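You operate a simulated robot arm through the tools that you are given. There is no shell and no other tool.

The job below is to be done with a simulated robot arm. You get a single attempt, and the scene is never put back.

Task
Draw the red pin, brush the rust off the spigot, then grease its top.
Fine: pin in its rest; wire brush and brown brush go back on the cart's floor mat. A coat counts when it lies all over at full strength: go over it till it gets no stronger. What is to be rubbed or washed off counts as gone when no trace of it is left.

It is judged by the outcome, as a careful person would: the job done as asked, and still so three seconds after it is handed in. It fails if anything else is knocked over, pushed out of place, dropped, spilled or broken.

Robot
A 6-joint arm with a two-finger gripper, fixed in place. Base frame: the origin is at the foot of the arm, x ahead of it, y to its left, z up. Lengths are in mm, angles in degrees, forces in N, time in s.
Its first joint turns from -166.0 to 166.0 degrees. Payload 2.45 kg.
Tool frame: the origin (TCP) lies between the finger pads and is the grasp point; the fingertips stand 20 mm ahead of it; z points along the fingers, y is the line along which they close. Largest opening 140 mm; the body of the gripper starts 168 mm behind the TCP.
Orientation is that of the tool frame in the base frame, as [roll, pitch, yaw] about the fixed x, y, z axes, in that order (R = Rz(yaw) Ry(pitch) Rx(roll)). With the fingers straight down and closing along the base's y, the tool's x points along the base's -x, its y along +y and its z along -z.

Tools
- The arm moves only by the tool move_arm. Its argument "deltas" is a list of rows, each an object of numbers (a shift or turn left out is 0, a gripper value left out holds the last): "tx", "ty", "tz": the shift along the tool's x, y, z in mm; "ax", "ay", "az": the turn, a rotation vector about the tool's x, y, z in degrees; "claw": the closure, from 0 (fully open) to 1 (shut). In form: [{"tx": .., "ty": .., "tz": .., "ax": .., "ay": .., "az": .., "claw": ..}, ...]. A call has 1 to 20 rows; each row shifts and turns the commanded pose from where the row before left it, along the tool's axes as they then stand. Rows are played at 5 a second. More than 50 mm and 8.6 degrees between two rows, or a gripper value outside its range, and nothing of the call is played. A pose out of reach is approached as far as the arm can. The call stops where the force on the tool passes 40 N (or 10 N more than at its start, if that is more) or the arm is blocked; 0.2 s more then pass. Each finger travels about 45 mm/s and halts on what it meets, pressing with about 22 N; the grip force reading is that of the motor and also rises with nothing between the fingers. The clock runs only during rows and for 0.2 s after the last one: add rows that do not move to give the fingers time. The reply holds the time, the measured pose of the TCP, the force on the tool along the base axes, the opening and the grip force, in the units named above and with some noise, with the torque about the TCP (base axes, N m) and any sound that the robot's microphone picked up.
- Cameras (640 x 400 px; columns grow to the right, rows downward): "scene" is fixed at [54.9, -493.9, 1330.4]; the picture's right is [0.50, -0.86, 0.00], its down [-0.37, -0.21, -0.91] and it looks along [0.78, 0.45, -0.43] (base axes); focal length 349 px, centre (320, 200). "wrist" rides on the gripper at [78, 11, -209] in the tool frame; the picture's right is [-0.14, 0.99, 0.00], its down [-0.92, -0.13, -0.37] and it looks along [-0.37, -0.05, 0.93] (tool axes); focal length 280 px, centre (320, 200). There is no depth. A picture from a camera that has moved, and an enlarged one, comes with that camera's place and axes in the base frame and with its lens. The place of the scene camera against the robot may be out by one fixed shift of up to 12 mm in any direction.
- capture(camera): a new picture of that camera. The clock stands still meanwhile.
- zoom(camera, box): a new picture of the part [left, top, right, bottom] of that camera's present view, enlarged. The clock stands still meanwhile.
- sign_off(): hands the job in; it is judged then, once.

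Places have to be worked out from the pictures, the camera data and where the tool is seen. Open the gripper and draw the arm clear of the work before you hand the job in, unless the task says otherwise.

The tools are called after "Request:" as a command line: name --argument value ..., lists and objects as JSON in quotes. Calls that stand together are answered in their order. move_arm: Moves the arm, as the interface text tells. Its arguments: {"type":"object","properties":{"deltas":{"type":"array","items":{"type":"object","properties":{"tx":{"type":"number"},"ty":{"type":"number"},"tz":{"type":"number"},"ax":{"type":"number"},"ay":{"type":"number"},"az":{"type":"number"},"claw":{"type":"number"}}}}},"required":["deltas"]} The other tools are called the same way: capture (camera) takes a picture; zoom (camera, box) takes an enlarged picture of a part of a camera's view; sign_off () hands the job in.

At the start:

```text
clock: 0.0
eef_pos: [610.1, 317.5, 1146.3]
tool_rot: [179.9, 0.0, 179.9]
force: [0.2, 0.5, -1.1]
moment: [0.01, 0.01, -0.02]
gripper_width: 140.1
gripper_force: 0.1
```

scene: 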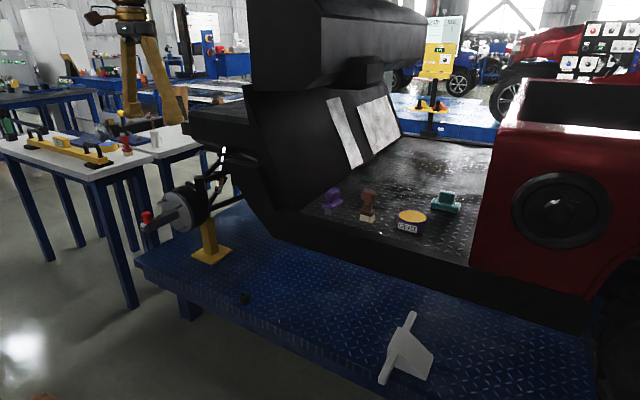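
wrist: 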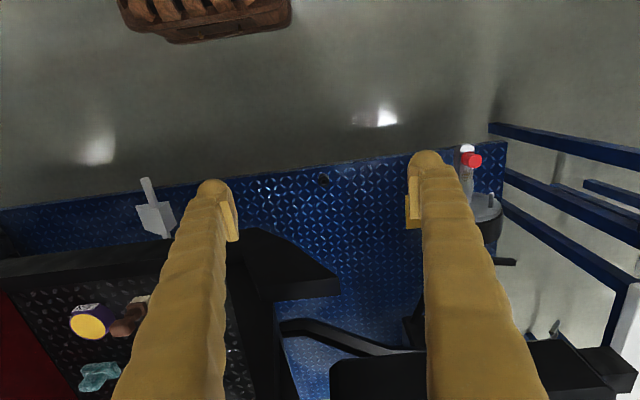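

I start by looking closely at the scene: the stand with the red pin, the cart floor with tools, and the surroundings.

Request:
zoom --camera "scene" --box '[120, 130, 280, 270]'

Request:
zoom --camera "scene" --box '[300, 150, 480, 260]'

Request:
zoom --camera "scene" --box '[0, 80, 200, 205]'

Request:
zoom --camera "wrist" --box '[400, 120, 640, 270]'

Request:
zoom --camera "wrist" --box '[0, 160, 320, 400]'

```text
2.86 times, centred on (200, 200) of scene
camera zoom: at [54.9, -493.9, 1330.4], right [0.5, -0.86, 0.0], down [-0.37, -0.21, -0.91], along [0.78, 0.45, -0.43], focal length 997 px, centre (663, 200)
```

zoom: 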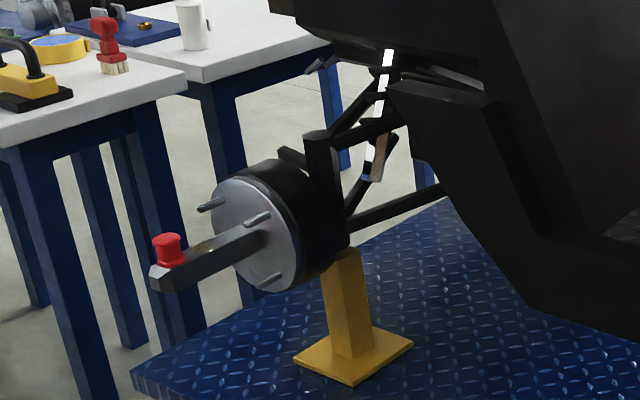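

```text
3.56 times, centred on (390, 205) of scene
camera zoom: at [54.9, -493.9, 1330.4], right [0.5, -0.86, 0.0], down [-0.37, -0.21, -0.91], along [0.78, 0.45, -0.43], focal length 1240 px, centre (71, 182)
```

zoom: 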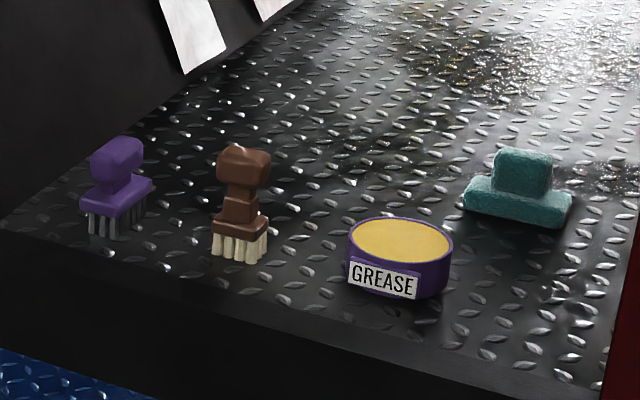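

```text
3.20 times, centred on (100, 142) of scene
camera zoom: at [54.9, -493.9, 1330.4], right [0.5, -0.86, 0.0], down [-0.37, -0.21, -0.91], along [0.78, 0.45, -0.43], focal length 1116 px, centre (1024, 384)
```

zoom: 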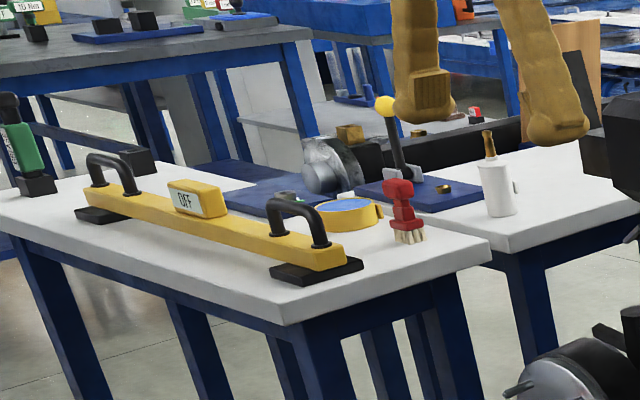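

```text
2.67 times, centred on (520, 195) of wrist
camera zoom: at [532.0, 329.9, 1354.1], right [0.14, 0.99, 0.0], down [0.92, -0.13, 0.37], along [0.37, -0.05, -0.93], focal length 748 px, centre (-213, 213)
```

zoom: 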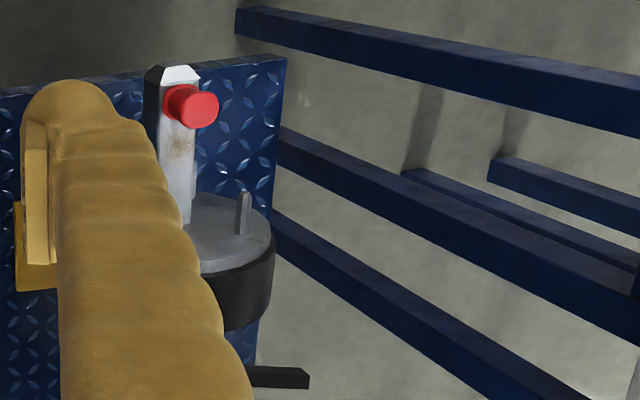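

```text
1.67 times, centred on (160, 280) of wrist
camera zoom: at [532.0, 329.9, 1354.1], right [0.14, 0.99, 0.0], down [0.92, -0.13, 0.37], along [0.37, -0.05, -0.93], focal length 467 px, centre (587, 67)
```

zoom: 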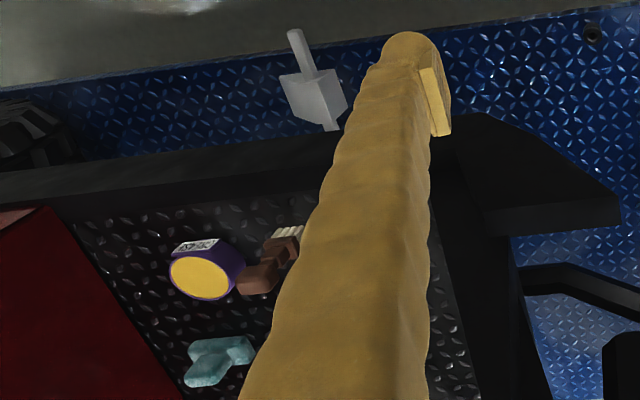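

The red pin stands in a horizontal bar sticking out from the hub; the brushes and grease tin stand on the black tread-plate. Now I look at the small black socket and the grey item on the platform.

Request:
zoom --camera "scene" --box '[214, 275, 278, 315]'

Request:
zoom --camera "scene" --box '[360, 300, 456, 390]'

Request:
zoom --camera "scene" --box '[130, 170, 210, 250]'

Request:
zoom --camera "wrist" --box '[290, 160, 354, 200]'

Request:
zoom --camera "scene" --box '[120, 200, 440, 400]'

```text
10.00 times, centred on (246, 295) of scene
camera zoom: at [54.9, -493.9, 1330.4], right [0.5, -0.86, 0.0], down [-0.37, -0.21, -0.91], along [0.78, 0.45, -0.43], focal length 3488 px, centre (1060, -750)
```

zoom: 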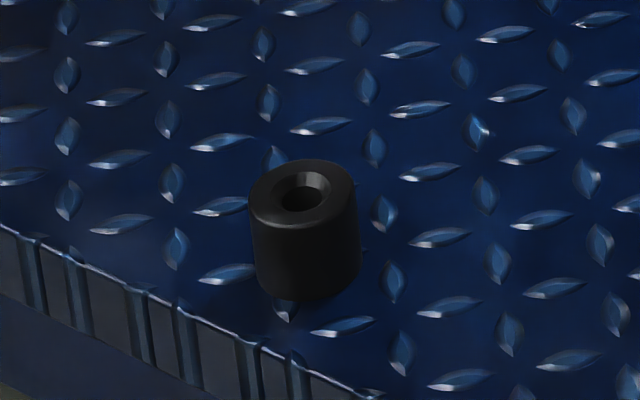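

```text
4.44 times, centred on (408, 345) of scene
camera zoom: at [54.9, -493.9, 1330.4], right [0.5, -0.86, 0.0], down [-0.37, -0.21, -0.91], along [0.78, 0.45, -0.43], focal length 1550 px, centre (-71, -444)
```

zoom: 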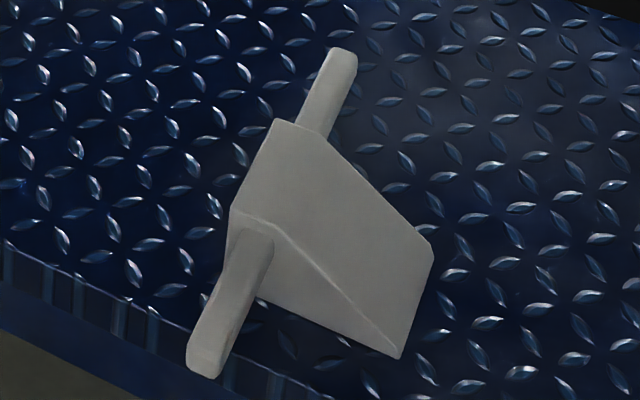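

```text
5.00 times, centred on (170, 210) of scene
camera zoom: at [54.9, -493.9, 1330.4], right [0.5, -0.86, 0.0], down [-0.37, -0.21, -0.91], along [0.78, 0.45, -0.43], focal length 1744 px, centre (1070, 150)
```

zoom: 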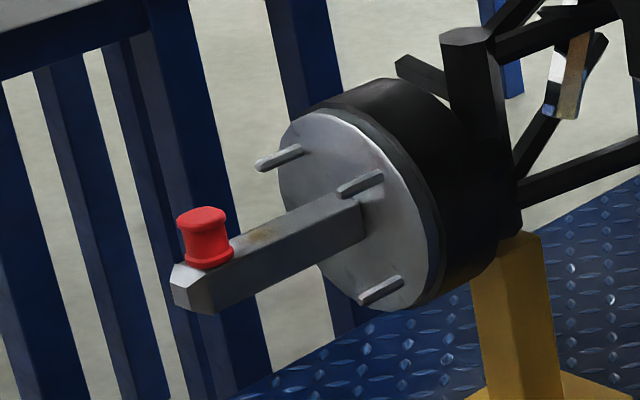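

```text
10.00 times, centred on (322, 180) of wrist
camera zoom: at [532.0, 329.9, 1354.1], right [0.14, 0.99, 0.0], down [0.92, -0.13, 0.37], along [0.37, -0.05, -0.93], focal length 2804 px, centre (300, 400)
```

zoom: 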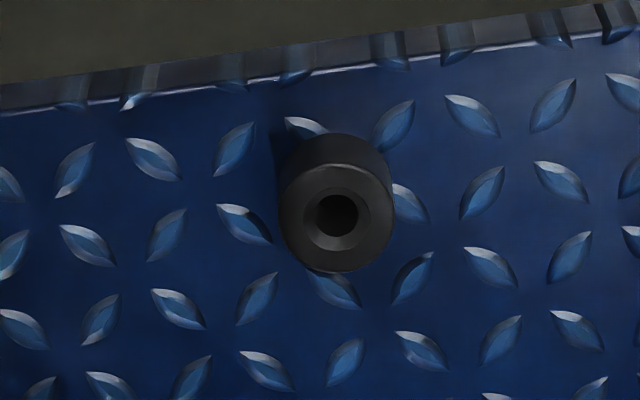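

```text
2.00 times, centred on (280, 300) of scene
camera zoom: at [54.9, -493.9, 1330.4], right [0.5, -0.86, 0.0], down [-0.37, -0.21, -0.91], along [0.78, 0.45, -0.43], focal length 698 px, centre (400, 0)
```

zoom: 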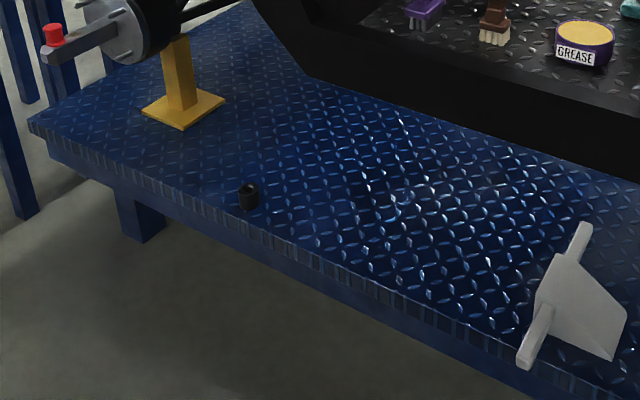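

The rest is the small black bush on the platform, about (839, 301, 410), and the pin head is near (732, 650, 724). I move the hand left (+y) at the present height for a straight look at the spigot with the wrist camera.

Request:
move_arm --deltas '[{"ty": 40}, {"ty": 40}, {"ty": 40}, {"ty": 40}, {"ty": 40}, {"ty": 40}]'

Request:
capture --camera "wrist"

Request:
capture --camera "scene"

```text
clock: 1.4
eef_pos: [612.3, 558.6, 1144.6]
tool_rot: [-180.0, 0.1, 179.8]
force: [0.2, 0.1, 0.2]
moment: [0.0, -0.02, 0.0]
gripper_width: 140.1
gripper_force: 0.0
```

```text
taken
camera wrist: at [533.0, 569.6, 1354.4], right [0.14, 0.99, 0.0], down [0.92, -0.13, 0.37], along [0.37, -0.05, -0.93], focal length 280 px, centre (320, 200)
```

wrist: 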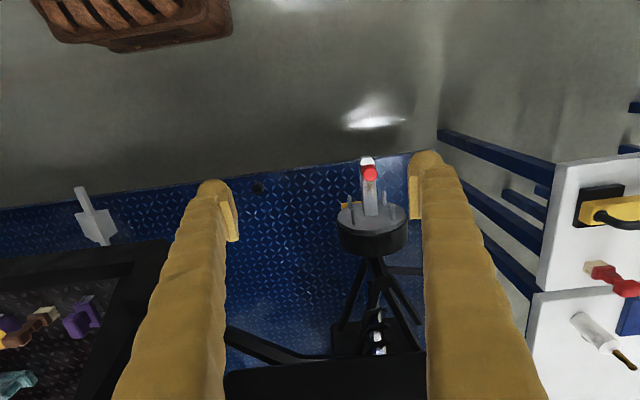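

```text
taken
```

scene: 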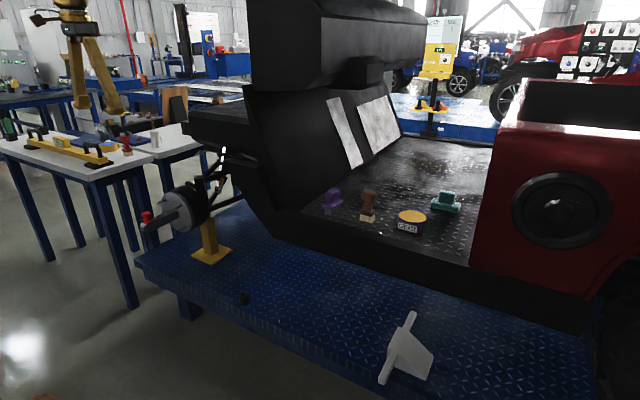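

The wrist view now shows the spigot from above with the pin in it; I zoom in.

Request:
zoom --camera "wrist" --box '[320, 140, 420, 260]'

Request:
zoom --camera "wrist" --box '[0, 240, 240, 400]'

Request:
zoom --camera "wrist" --box '[225, 150, 425, 275]'

```text
3.33 times, centred on (370, 200) of wrist
camera zoom: at [533.0, 569.6, 1354.4], right [0.14, 0.99, 0.0], down [0.92, -0.13, 0.37], along [0.37, -0.05, -0.93], focal length 935 px, centre (153, 200)
```

zoom: 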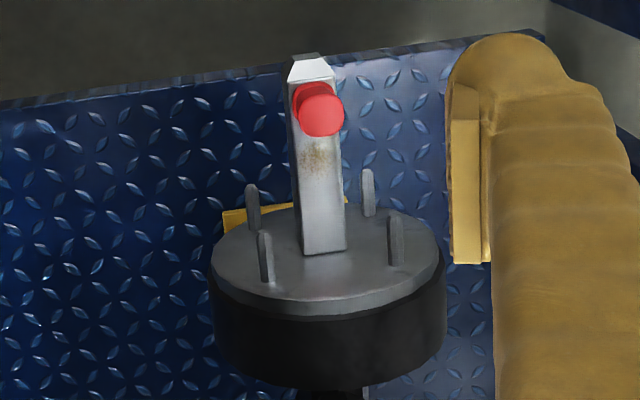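

```text
2.50 times, centred on (120, 320) of wrist
camera zoom: at [533.0, 569.6, 1354.4], right [0.14, 0.99, 0.0], down [0.92, -0.13, 0.37], along [0.37, -0.05, -0.93], focal length 701 px, centre (820, -100)
```

zoom: 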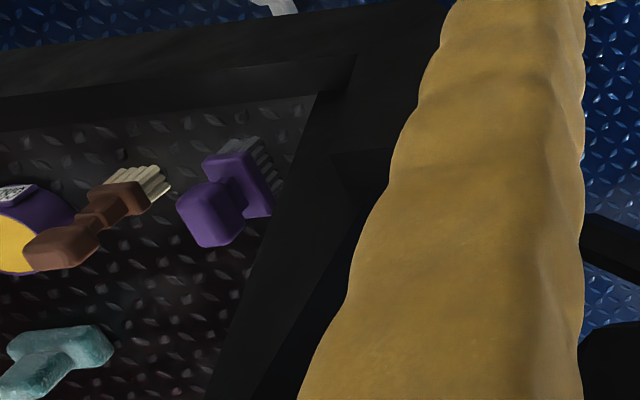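

```text
3.20 times, centred on (325, 212) of wrist
camera zoom: at [533.0, 569.6, 1354.4], right [0.14, 0.99, 0.0], down [0.92, -0.13, 0.37], along [0.37, -0.05, -0.93], focal length 897 px, centre (304, 160)
```

zoom: 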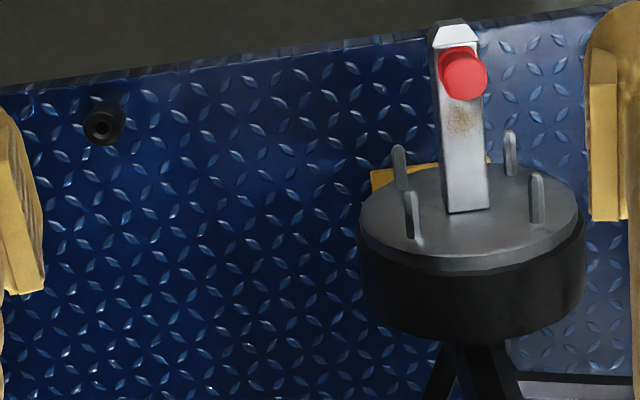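

Triangulating the two wrist views puts the pin head near (742, 664, 700), wire brush top near (938, -28, 890), brown brush top (943, -145, 909), tin top (969, -276, 859). I go lower over the spigot for a closer, more exact look.

Request:
move_arm --deltas '[{"ty": 20, "tx": -20, "tz": 40}, {"ty": 20, "tx": -20, "tz": 40}, {"ty": 20, "tx": -10, "tz": 40}, {"ty": 10, "tx": -10, "tz": 40}, {"ty": 10, "tz": 40}, {"tz": 40}]'

Request:
capture --camera "wrist"

Request:
zoom --camera "scene" --box '[100, 90, 260, 250]'

```text
clock: 2.8
eef_pos: [671.9, 639.5, 905.7]
tool_rot: [180.0, 0.1, 179.9]
force: [-0.6, -1.1, 0.2]
moment: [0.01, -0.01, -0.05]
gripper_width: 140.2
gripper_force: 0.1
```

```text
taken
camera wrist: at [593.1, 650.6, 1114.8], right [0.14, 0.99, 0.0], down [0.92, -0.13, 0.37], along [0.37, -0.05, -0.93], focal length 280 px, centre (320, 200)
```

wrist: 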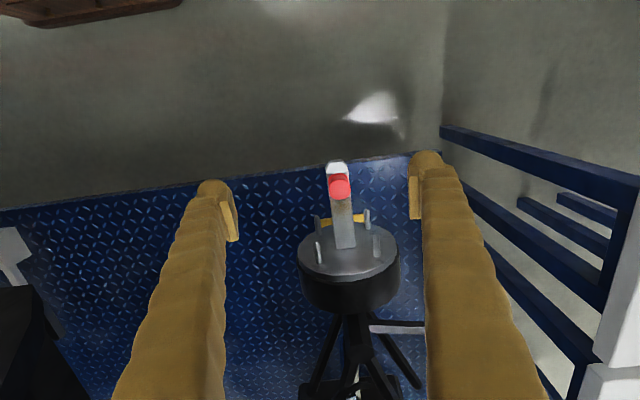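

```text
2.50 times, centred on (180, 170) of scene
camera zoom: at [54.9, -493.9, 1330.4], right [0.5, -0.86, 0.0], down [-0.37, -0.21, -0.91], along [0.78, 0.45, -0.43], focal length 872 px, centre (670, 275)
```

zoom: 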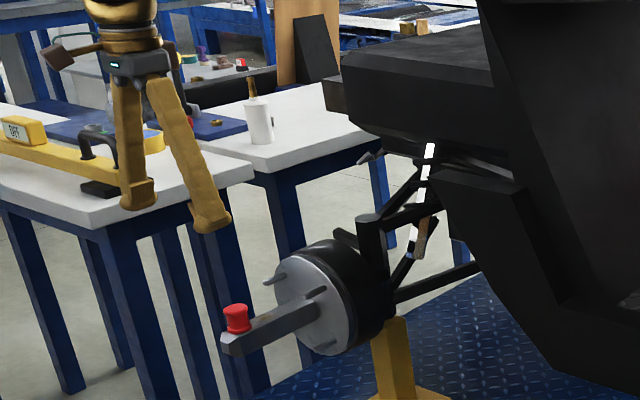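

Request:
zoom --camera "wrist" --box '[290, 150, 418, 230]'

Request:
zoom --camera "wrist" --box '[290, 200, 418, 280]'

```text
5.00 times, centred on (354, 190) of wrist
camera zoom: at [593.1, 650.6, 1114.8], right [0.14, 0.99, 0.0], down [0.92, -0.13, 0.37], along [0.37, -0.05, -0.93], focal length 1402 px, centre (150, 250)
```

zoom: 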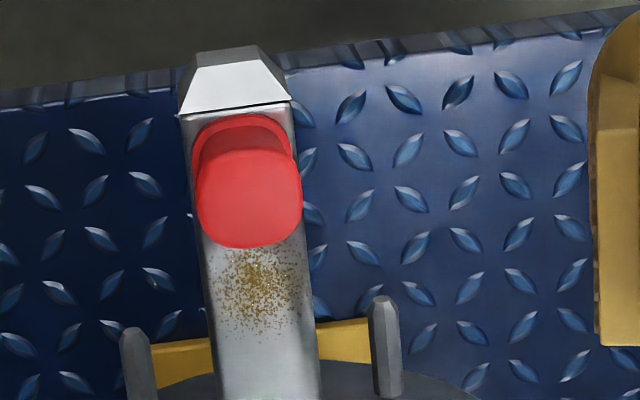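

```text
5.00 times, centred on (354, 240) of wrist
camera zoom: at [593.1, 650.6, 1114.8], right [0.14, 0.99, 0.0], down [0.92, -0.13, 0.37], along [0.37, -0.05, -0.93], focal length 1402 px, centre (150, 0)
```

zoom: 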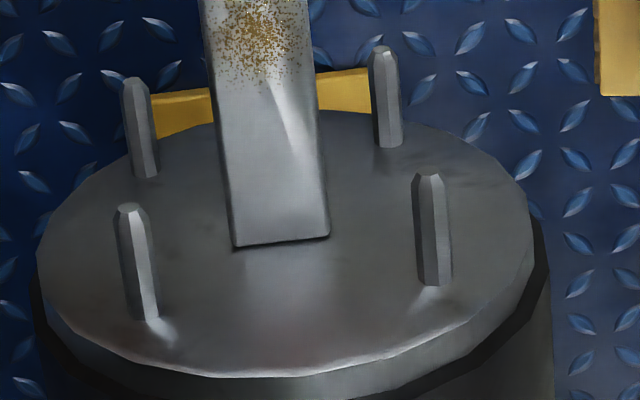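

Pin head top now triangulates to roughly (733, 658, 728), with the bar along x at y≈660 and rust just hub-side of the pin. I move above the pin, staying about 50 mm clear, for a tighter fix and to test reach.

Request:
move_arm --deltas '[{"tx": -20, "ty": 10, "tz": 30}, {"tx": -20, "ty": 9, "tz": 30}, {"tx": -20, "tz": 30}, {"tz": 0}]'

Request:
capture --camera "wrist"

Request:
zoom --camera "scene" --box '[100, 110, 228, 250]'

```text
clock: 3.8
eef_pos: [729.7, 658.7, 815.7]
tool_rot: [180.0, -0.1, 180.0]
force: [-0.7, -0.1, -0.4]
moment: [-0.01, 0.01, 0.0]
gripper_width: 139.9
gripper_force: 0.1
```

```text
taken
camera wrist: at [651.9, 669.5, 1024.3], right [0.14, 0.99, 0.0], down [0.92, -0.13, 0.37], along [0.37, -0.05, -0.93], focal length 280 px, centre (320, 200)
```

wrist: 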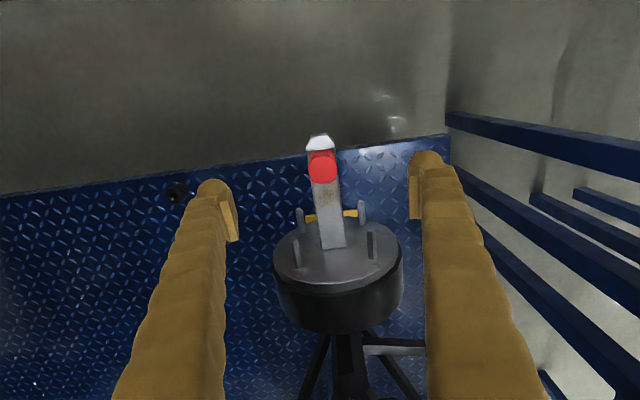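

```text
2.86 times, centred on (164, 180) of scene
camera zoom: at [54.9, -493.9, 1330.4], right [0.5, -0.86, 0.0], down [-0.37, -0.21, -0.91], along [0.78, 0.45, -0.43], focal length 997 px, centre (766, 257)
```

zoom: 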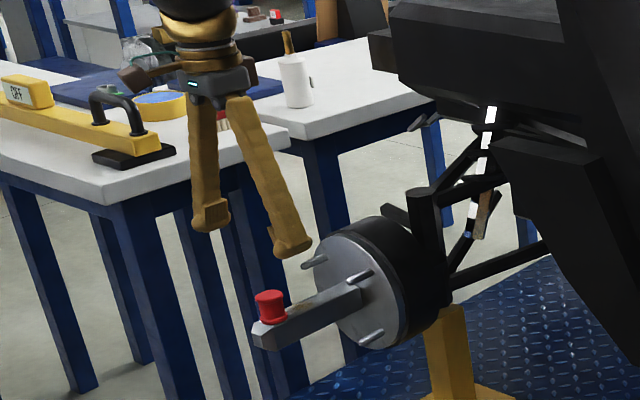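

Request:
zoom --camera "wrist" --box '[270, 130, 366, 190]'

Request:
zoom --camera "wrist" --box '[270, 180, 398, 260]'

```text
6.67 times, centred on (318, 160) of wrist
camera zoom: at [651.9, 669.5, 1024.3], right [0.14, 0.99, 0.0], down [0.92, -0.13, 0.37], along [0.37, -0.05, -0.93], focal length 1869 px, centre (333, 467)
```

zoom: 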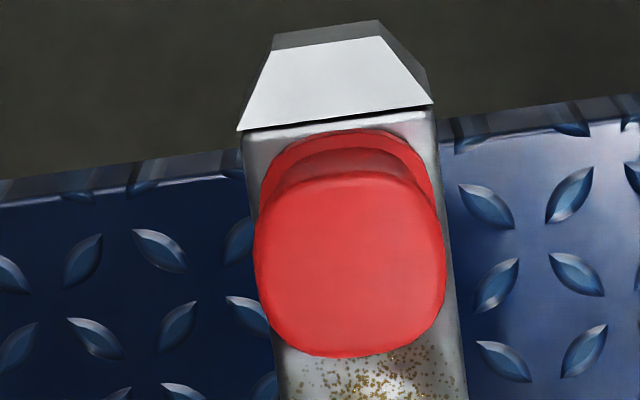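

```text
5.00 times, centred on (334, 220) of wrist
camera zoom: at [651.9, 669.5, 1024.3], right [0.14, 0.99, 0.0], down [0.92, -0.13, 0.37], along [0.37, -0.05, -0.93], focal length 1402 px, centre (250, 100)
```

zoom: 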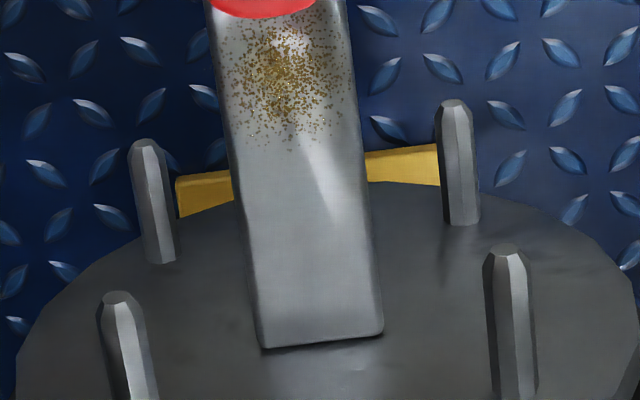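

Consistent fix: pin head top centre (733, 660.4, 735), about 30 mm wide; bar top z≈702, running along x from 716 to 852 at y≈661. I centre on the pin and descend with the fingers open, stopping short to check.

Request:
move_arm --deltas '[{"tx": -3.5, "ty": 1.8, "tz": 15}, {"tz": 20}, {"tz": 20}, {"tz": 0}]'

Request:
capture --camera "wrist"

Request:
zoom --camera "scene" --box '[100, 130, 228, 250]'

```text
clock: 4.8
eef_pos: [733.7, 658.3, 762.5]
tool_rot: [179.9, 0.1, 179.9]
force: [0.5, -0.3, -1.0]
moment: [-0.03, -0.01, 0.0]
gripper_width: 139.9
gripper_force: 0.0
```

```text
taken
camera wrist: at [655.6, 670.3, 969.9], right [0.14, 0.99, 0.0], down [0.92, -0.13, 0.37], along [0.37, -0.05, -0.93], focal length 280 px, centre (320, 200)
```

wrist: 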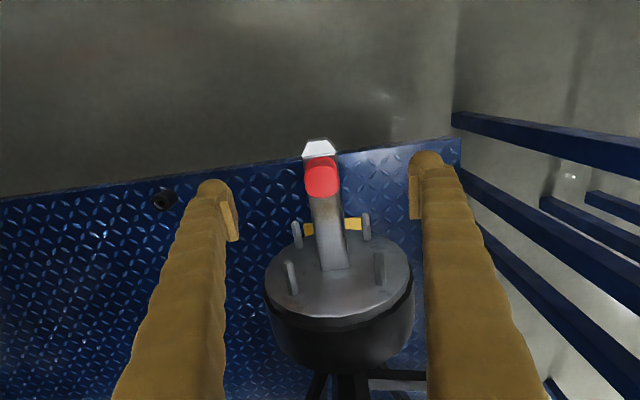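

```text
3.33 times, centred on (164, 190) of scene
camera zoom: at [54.9, -493.9, 1330.4], right [0.5, -0.86, 0.0], down [-0.37, -0.21, -0.91], along [0.78, 0.45, -0.43], focal length 1163 px, centre (840, 233)
```

zoom: 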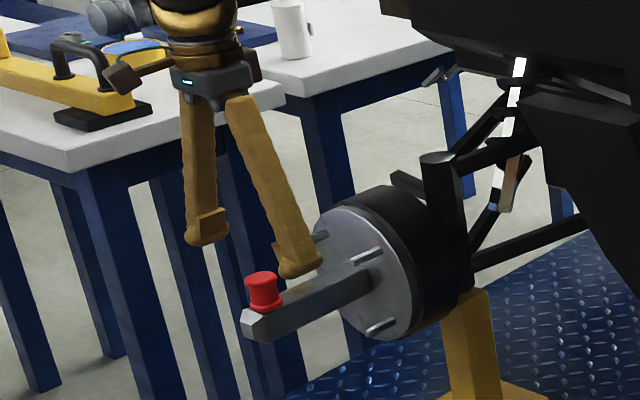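

The head sits right under the tool. I descend to about z=728 so the fingertips stay above the bar's top.

Request:
move_arm --deltas '[{"ty": 2, "tz": 15}, {"tz": 15}, {"tz": 4}, {"tz": 0}]'

Request:
capture --camera "wrist"

Request:
zoom --camera "scene" --box '[110, 160, 206, 240]'

```text
clock: 5.8
eef_pos: [734.4, 662.8, 725.3]
tool_rot: [-180.0, 0.0, 179.9]
force: [0.3, -0.4, -0.4]
moment: [-0.01, 0.02, 0.03]
gripper_width: 139.9
gripper_force: 0.1
```

```text
taken
camera wrist: at [656.1, 673.5, 934.5], right [0.14, 0.99, 0.0], down [0.92, -0.13, 0.37], along [0.37, -0.05, -0.93], focal length 280 px, centre (320, 200)
```

wrist: 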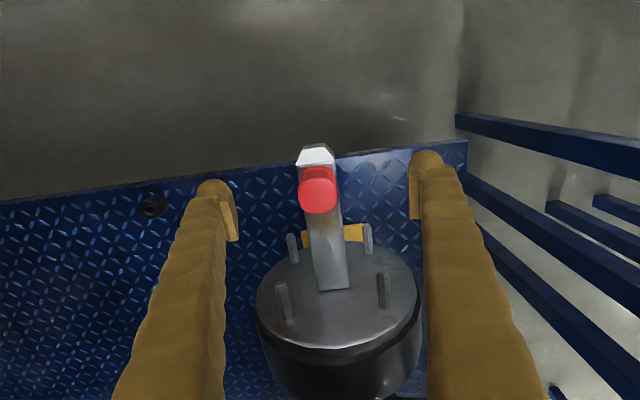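

```text
5.00 times, centred on (158, 200) of scene
camera zoom: at [54.9, -493.9, 1330.4], right [0.5, -0.86, 0.0], down [-0.37, -0.21, -0.91], along [0.78, 0.45, -0.43], focal length 1744 px, centre (1130, 200)
```

zoom: 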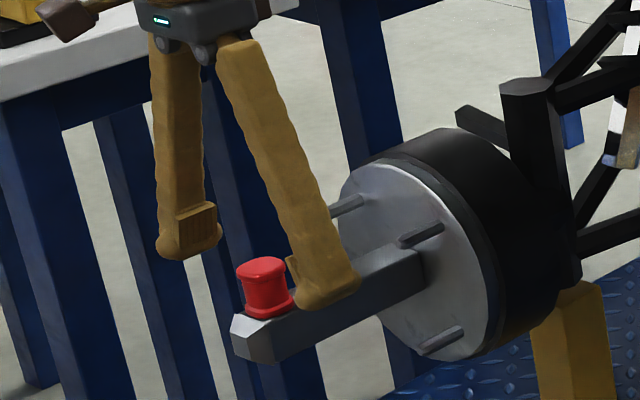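

Request:
zoom --camera "wrist" --box '[270, 150, 366, 210]'

```text
6.67 times, centred on (318, 180) of wrist
camera zoom: at [656.1, 673.5, 934.5], right [0.14, 0.99, 0.0], down [0.92, -0.13, 0.37], along [0.37, -0.05, -0.93], focal length 1869 px, centre (333, 333)
```

zoom: 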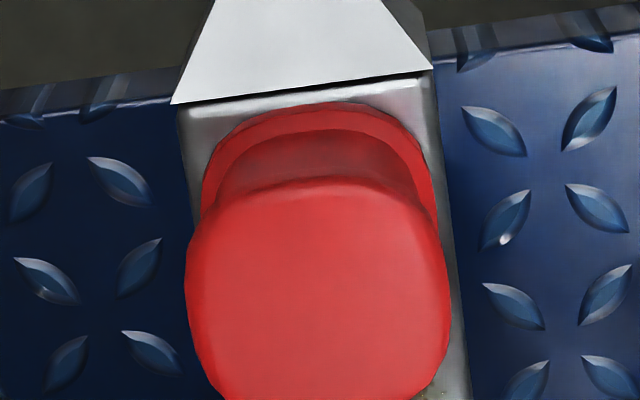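

The head is about 3 mm nearer in x and 1.5 mm right of the tool centre; I correct and close the fingers gradually.

Request:
move_arm --deltas '[{"tx": 2.5, "ty": -1.5}, {"claw": 0.3}, {"claw": 0.5}, {"claw": 0.65}, {"claw": 0.7}, {"claw": 0.7}, {"claw": 0.7}]'

Request:
zoom --camera "wrist" --box '[240, 120, 400, 220]'

Request:
zoom --camera "scene" --box '[110, 160, 206, 240]'

```text
clock: 7.4
eef_pos: [732.0, 660.5, 726.0]
tool_rot: [180.0, 0.0, 179.9]
force: [-0.6, -0.2, -0.1]
moment: [-0.02, 0.0, -0.01]
gripper_width: 41.9
gripper_force: 0.1
```

```text
4.00 times, centred on (320, 170) of wrist
camera zoom: at [653.6, 671.8, 934.5], right [0.14, 0.99, 0.0], down [0.92, -0.13, 0.37], along [0.37, -0.05, -0.93], focal length 1122 px, centre (320, 320)
```

zoom: 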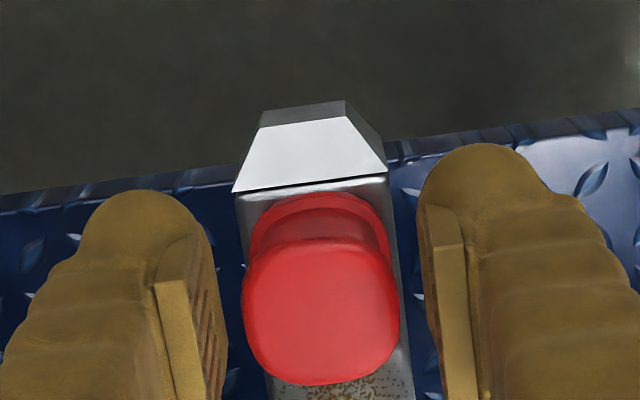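

```text
5.00 times, centred on (158, 200) of scene
camera zoom: at [54.9, -493.9, 1330.4], right [0.5, -0.86, 0.0], down [-0.37, -0.21, -0.91], along [0.78, 0.45, -0.43], focal length 1744 px, centre (1130, 200)
```

zoom: 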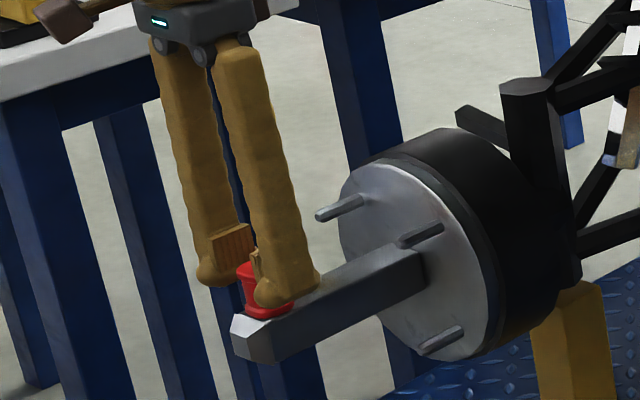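

Pads are nearly centred on the head (about 1 mm off). I nudge and close fully onto it.

Request:
move_arm --deltas '[{"ty": -0.8}, {"claw": 0.75}, {"claw": 0.8}, {"claw": 0.85}, {"claw": 0.85}, {"claw": 0.85}]'

Request:
zoom --camera "wrist" --box '[240, 120, 400, 220]'

```text
clock: 8.8
eef_pos: [732.0, 659.3, 725.8]
tool_rot: [-180.0, 0.0, 179.9]
force: [-1.2, -0.1, 0.5]
moment: [0.0, 0.0, 0.03]
gripper_width: 30.4
gripper_force: 21.5
```

```text
4.00 times, centred on (320, 170) of wrist
camera zoom: at [653.8, 670.9, 934.5], right [0.14, 0.99, 0.0], down [0.92, -0.13, 0.37], along [0.37, -0.05, -0.93], focal length 1122 px, centre (320, 320)
```

zoom: 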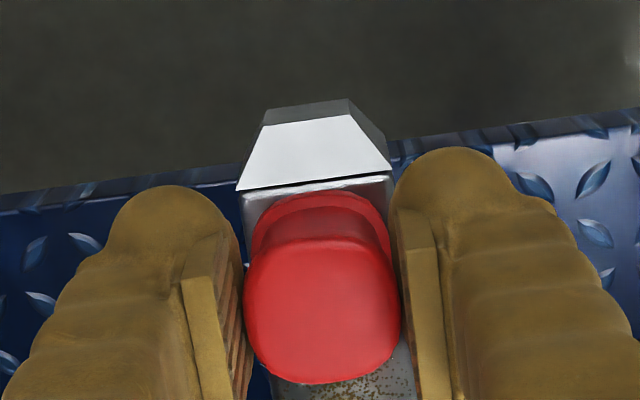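

The head is gripped at 30.4 mm with 21.5 N. I draw it up slowly and watch the force.

Request:
move_arm --deltas '[{"claw": 1.0}, {"tz": -4}, {"tz": -6}, {"tz": -10}, {"tz": 0}]'

Request:
zoom --camera "scene" --box '[110, 160, 206, 240]'

```text
clock: 10.0
eef_pos: [732.4, 658.8, 746.9]
tool_rot: [180.0, 0.0, 179.8]
force: [1.1, 4.5, -1.8]
moment: [0.25, -0.06, 0.05]
gripper_width: 30.7
gripper_force: 22.0
```

```text
5.00 times, centred on (158, 200) of scene
camera zoom: at [54.9, -493.9, 1330.4], right [0.5, -0.86, 0.0], down [-0.37, -0.21, -0.91], along [0.78, 0.45, -0.43], focal length 1744 px, centre (1130, 200)
```

zoom: 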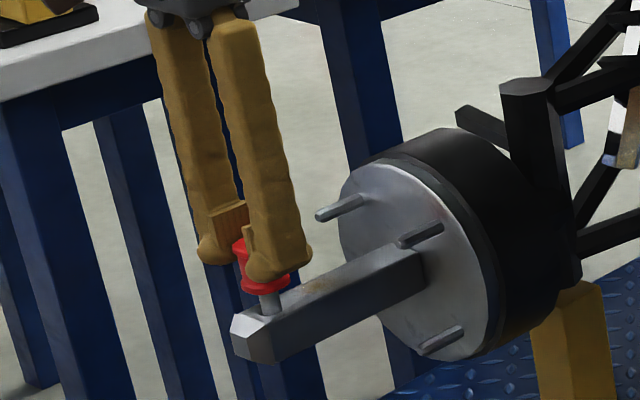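

The pin is sliding out (grey shaft visible), with a mild sideways force; I nudge +y a bit and keep lifting.

Request:
move_arm --deltas '[{"ty": 0.6}, {"tz": -10}, {"tz": -10}, {"tz": -10}, {"tz": 0}]'

Request:
zoom --camera "scene" --box '[110, 160, 206, 240]'

```text
clock: 11.2
eef_pos: [732.9, 659.4, 776.1]
tool_rot: [-180.0, 0.0, 179.9]
force: [0.7, -0.4, -0.8]
moment: [-0.01, 0.01, -0.03]
gripper_width: 30.6
gripper_force: 21.8
```

```text
5.00 times, centred on (158, 200) of scene
camera zoom: at [54.9, -493.9, 1330.4], right [0.5, -0.86, 0.0], down [-0.37, -0.21, -0.91], along [0.78, 0.45, -0.43], focal length 1744 px, centre (1130, 200)
```

zoom: 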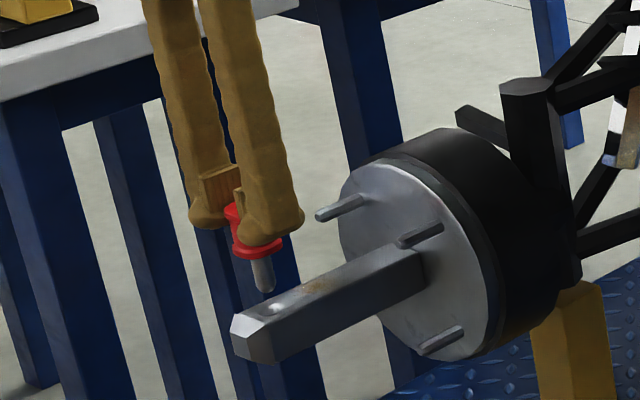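

The pin is out; its shaft is only about 28 mm long. I lift further and back away (toward -x, then -y) to get a look at the rest and the cart's side panel before approaching.

Request:
move_arm --deltas '[{"tz": -25}, {"tz": -25}, {"tx": 30, "tz": -10}, {"tx": 35}, {"tx": 35, "ty": -20}, {"tx": 20, "ty": -40}, {"ty": -40}, {"ty": -40}, {"ty": -40}, {"ty": -40}, {"ty": -30}, {"ty": 0}]'

Request:
capture --camera "wrist"

Request:
capture --camera "scene"

```text
clock: 13.8
eef_pos: [611.6, 409.2, 836.6]
tool_rot: [-180.0, -0.1, 179.9]
force: [-1.2, -0.5, -2.0]
moment: [-0.01, 0.0, -0.01]
gripper_width: 30.6
gripper_force: 21.8
```

```text
taken
camera wrist: at [533.4, 419.9, 1044.5], right [0.14, 0.99, 0.0], down [0.92, -0.13, 0.37], along [0.37, -0.05, -0.93], focal length 280 px, centre (320, 200)
```

wrist: 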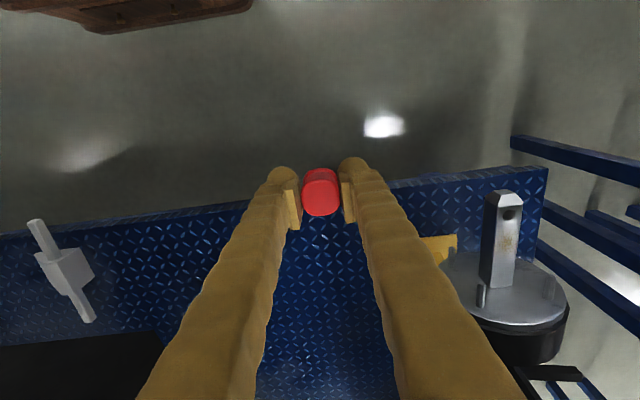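

```text
taken
```

scene: 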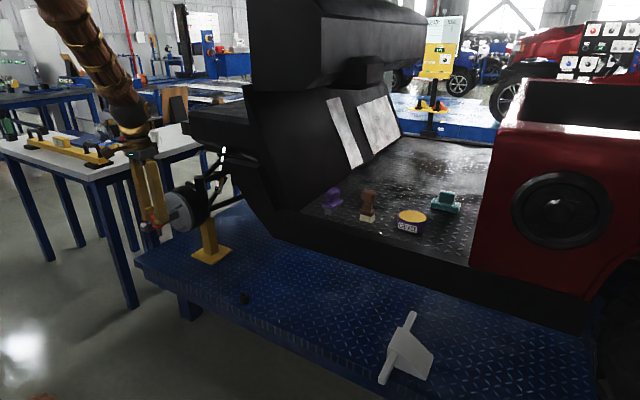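

The arm comes in from the upper left; the rest lies near (840, 299, 405). I check the cart's side panel near it, in the scene view, for clearance.

Request:
zoom --camera "scene" --box '[180, 70, 340, 270]'

Request:
zoom --camera "scene" --box '[20, 0, 220, 250]'

Request:
zoom --camera "wrist" --box '[260, 150, 388, 230]'

Request:
zoom --camera "wrist" --box '[430, 170, 590, 330]'

```text
2.00 times, centred on (260, 170) of scene
camera zoom: at [54.9, -493.9, 1330.4], right [0.5, -0.86, 0.0], down [-0.37, -0.21, -0.91], along [0.78, 0.45, -0.43], focal length 698 px, centre (440, 260)
```

zoom: 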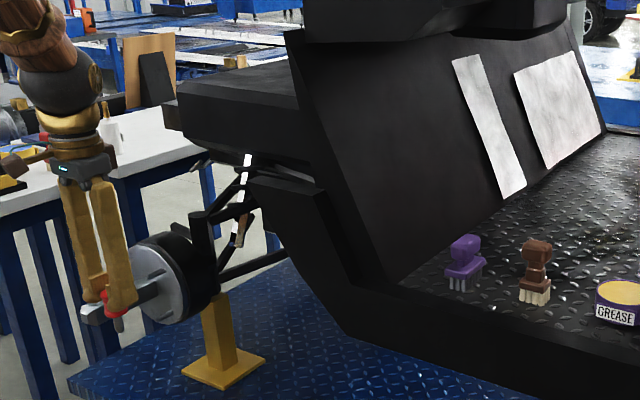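

```text
1.60 times, centred on (120, 125) of scene
camera zoom: at [54.9, -493.9, 1330.4], right [0.5, -0.86, 0.0], down [-0.37, -0.21, -0.91], along [0.78, 0.45, -0.43], focal length 558 px, centre (640, 320)
```

zoom: 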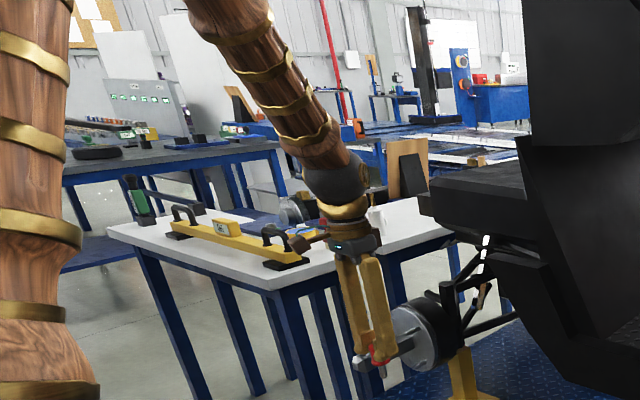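

```text
5.00 times, centred on (324, 190) of wrist
camera zoom: at [533.4, 419.9, 1044.5], right [0.14, 0.99, 0.0], down [0.92, -0.13, 0.37], along [0.37, -0.05, -0.93], focal length 1402 px, centre (300, 250)
```

zoom: 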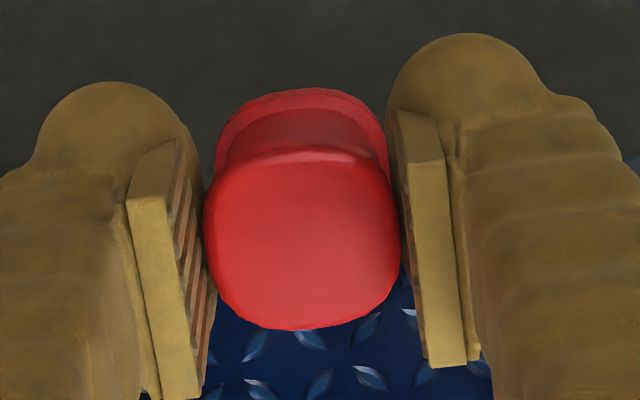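

```text
2.50 times, centred on (510, 250) of wrist
camera zoom: at [533.4, 419.9, 1044.5], right [0.14, 0.99, 0.0], down [0.92, -0.13, 0.37], along [0.37, -0.05, -0.93], focal length 701 px, centre (-155, 75)
```

zoom: 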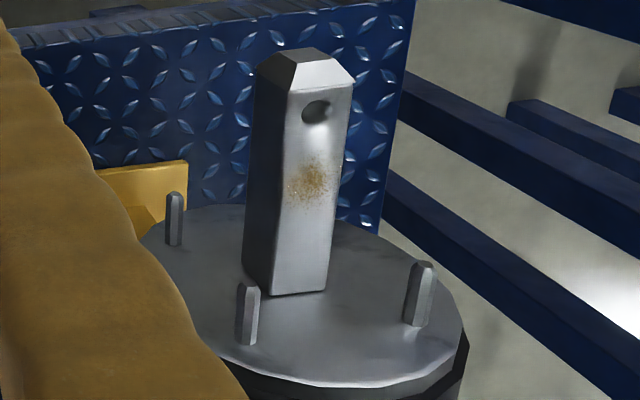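

The rust patch lies on the bar's top between the hole and hub. The panel's tip overhangs around (830, 320, 970), so I will descend first at smaller x and slide in underneath toward the rest.

Request:
move_arm --deltas '[{"tx": -12, "ty": -16, "tz": 38}, {"tx": -12, "ty": -16, "tz": 38}, {"tx": -12, "ty": -16, "tz": 38}, {"tx": -12, "ty": -16, "tz": 38}, {"tx": -12, "ty": -16, "tz": 38}, {"tx": -14, "ty": -15, "tz": 40}, {"tx": -14, "ty": -15, "tz": 46}, {"tz": 0}]'

Request:
capture --camera "wrist"

Request:
capture --camera "scene"

```text
refused: row 7 steps farther than a row can; nothing moved
```

```text
taken
camera wrist: at [533.4, 419.9, 1044.5], right [0.14, 0.99, 0.0], down [0.92, -0.13, 0.37], along [0.37, -0.05, -0.93], focal length 280 px, centre (320, 200)
```

wrist: 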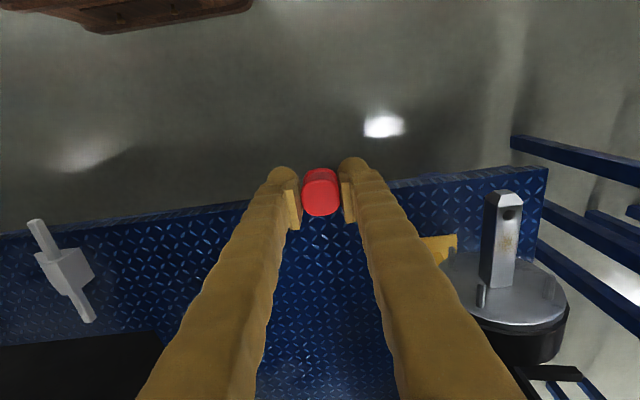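

```text
taken
```

scene: 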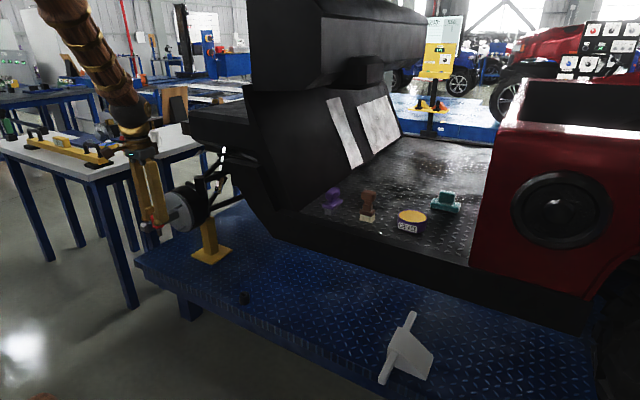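

One row was over 50 mm, so nothing moved; I resend the same descent with smaller rows.

Request:
move_arm --deltas '[{"tx": -12, "ty": -14, "tz": 36}, {"tx": -12, "ty": -14, "tz": 36}, {"tx": -12, "ty": -14, "tz": 36}, {"tx": -12, "ty": -14, "tz": 36}, {"tx": -12, "ty": -14, "tz": 36}, {"tx": -12, "ty": -14, "tz": 36}, {"tx": -8, "ty": -14, "tz": 30}, {"tx": -8, "ty": -12, "tz": 30}, {"tz": 0}]'

Request:
capture --camera "wrist"

Request:
capture --camera "scene"

```text
clock: 15.8
eef_pos: [698.9, 299.1, 559.9]
tool_rot: [180.0, 0.0, 179.8]
force: [-0.4, -0.2, -0.1]
moment: [0.02, 0.0, -0.03]
gripper_width: 30.5
gripper_force: 21.9
```

```text
taken
camera wrist: at [621.0, 310.5, 768.5], right [0.14, 0.99, 0.0], down [0.92, -0.13, 0.37], along [0.37, -0.05, -0.93], focal length 280 px, centre (320, 200)
```

wrist: 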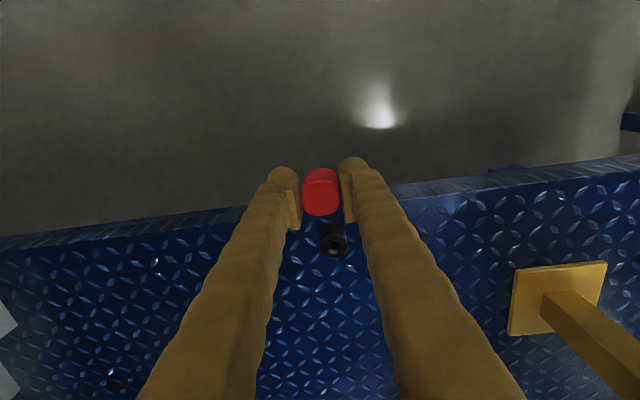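

```text
taken
```

scene: 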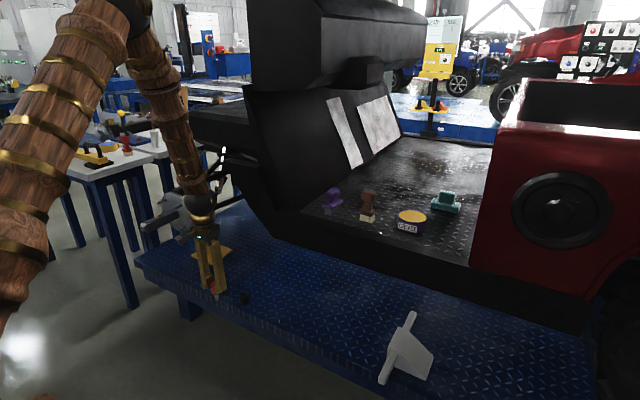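

Request:
zoom --camera "wrist" --box '[290, 205, 386, 265]'

Request:
zoom --camera "scene" --box '[160, 190, 288, 310]'

```text
6.67 times, centred on (338, 235) of wrist
camera zoom: at [621.0, 310.5, 768.5], right [0.14, 0.99, 0.0], down [0.92, -0.13, 0.37], along [0.37, -0.05, -0.93], focal length 1869 px, centre (200, -33)
```

zoom: 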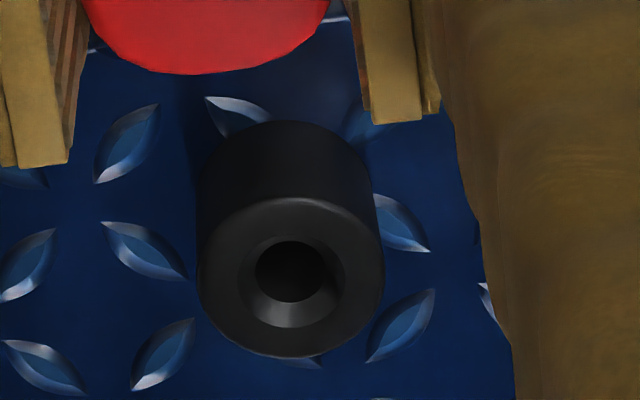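

```text
3.33 times, centred on (224, 250) of scene
camera zoom: at [54.9, -493.9, 1330.4], right [0.5, -0.86, 0.0], down [-0.37, -0.21, -0.91], along [0.78, 0.45, -0.43], focal length 1163 px, centre (640, 33)
```

zoom: 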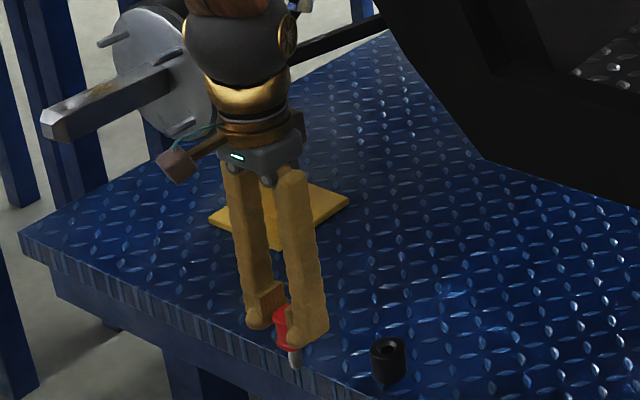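

The rest's top centre now triangulates to (842, 300, 408), with a chamfered hole. I slide outward at this height until above it, then check.

Request:
move_arm --deltas '[{"tx": -35}, {"tx": -35}, {"tx": -35, "tz": 5}, {"tx": -28, "tz": 15}, {"tx": -8, "tz": 10}, {"tz": 0}]'

Request:
capture --camera "wrist"

Request:
zoom --camera "scene" --box '[160, 150, 320, 310]'

```text
clock: 17.2
eef_pos: [828.6, 305.5, 531.9]
tool_rot: [-179.7, -0.2, -179.4]
force: [0.2, -0.2, -0.4]
moment: [0.01, 0.03, -0.03]
gripper_width: 30.4
gripper_force: 21.8
```

```text
taken
camera wrist: at [751.6, 316.0, 740.5], right [0.13, 0.99, 0.0], down [0.92, -0.12, 0.36], along [0.36, -0.05, -0.93], focal length 280 px, centre (320, 200)
```

wrist: 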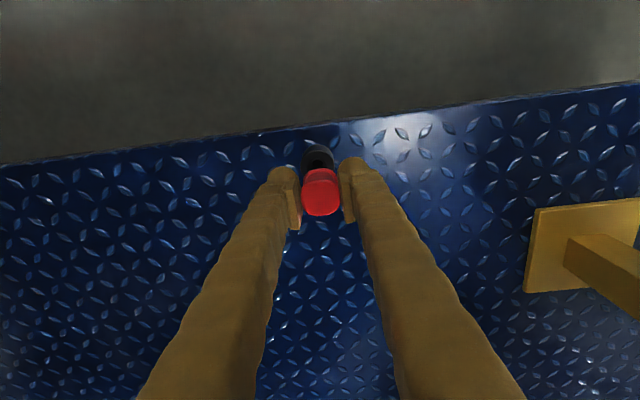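

```text
2.50 times, centred on (240, 230) of scene
camera zoom: at [54.9, -493.9, 1330.4], right [0.5, -0.86, 0.0], down [-0.37, -0.21, -0.91], along [0.78, 0.45, -0.43], focal length 872 px, centre (520, 125)
```

zoom: 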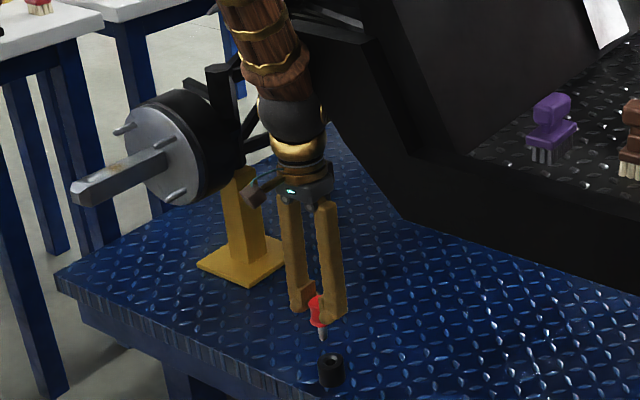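

The measured pose (828.6, 305.5) lags the commanded (840, 299), and the tool has turned slightly; I hold still a moment and re-read to see whether it is lag or a blocked link.

Request:
move_arm --deltas '[{"tz": 0}, {"tz": 0}]'

Request:
zoom --camera "scene" --box '[170, 110, 330, 230]'

Request:
capture --camera "scene"

```text
clock: 17.8
eef_pos: [828.6, 304.6, 529.5]
tool_rot: [-179.7, -0.3, -179.3]
force: [0.3, 0.1, 0.3]
moment: [-0.01, 0.03, 0.02]
gripper_width: 30.5
gripper_force: 21.4
```

```text
3.33 times, centred on (250, 170) of scene
camera zoom: at [54.9, -493.9, 1330.4], right [0.5, -0.86, 0.0], down [-0.37, -0.21, -0.91], along [0.78, 0.45, -0.43], focal length 1163 px, centre (553, 300)
```

zoom: 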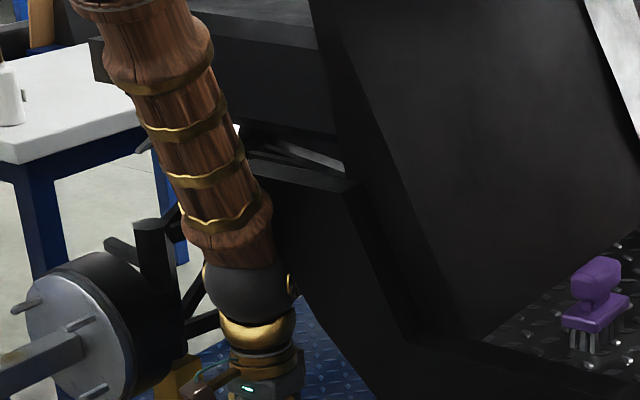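

```text
taken
```

scene: 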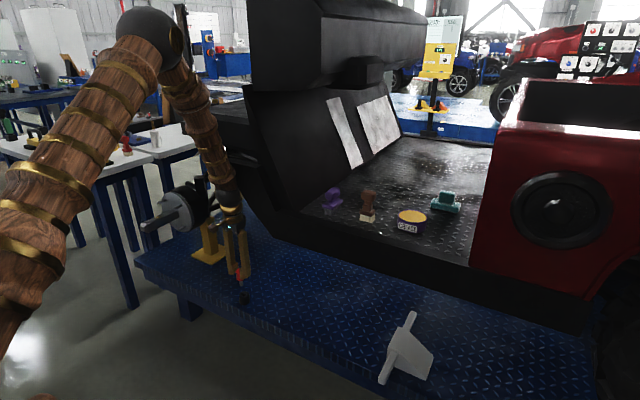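

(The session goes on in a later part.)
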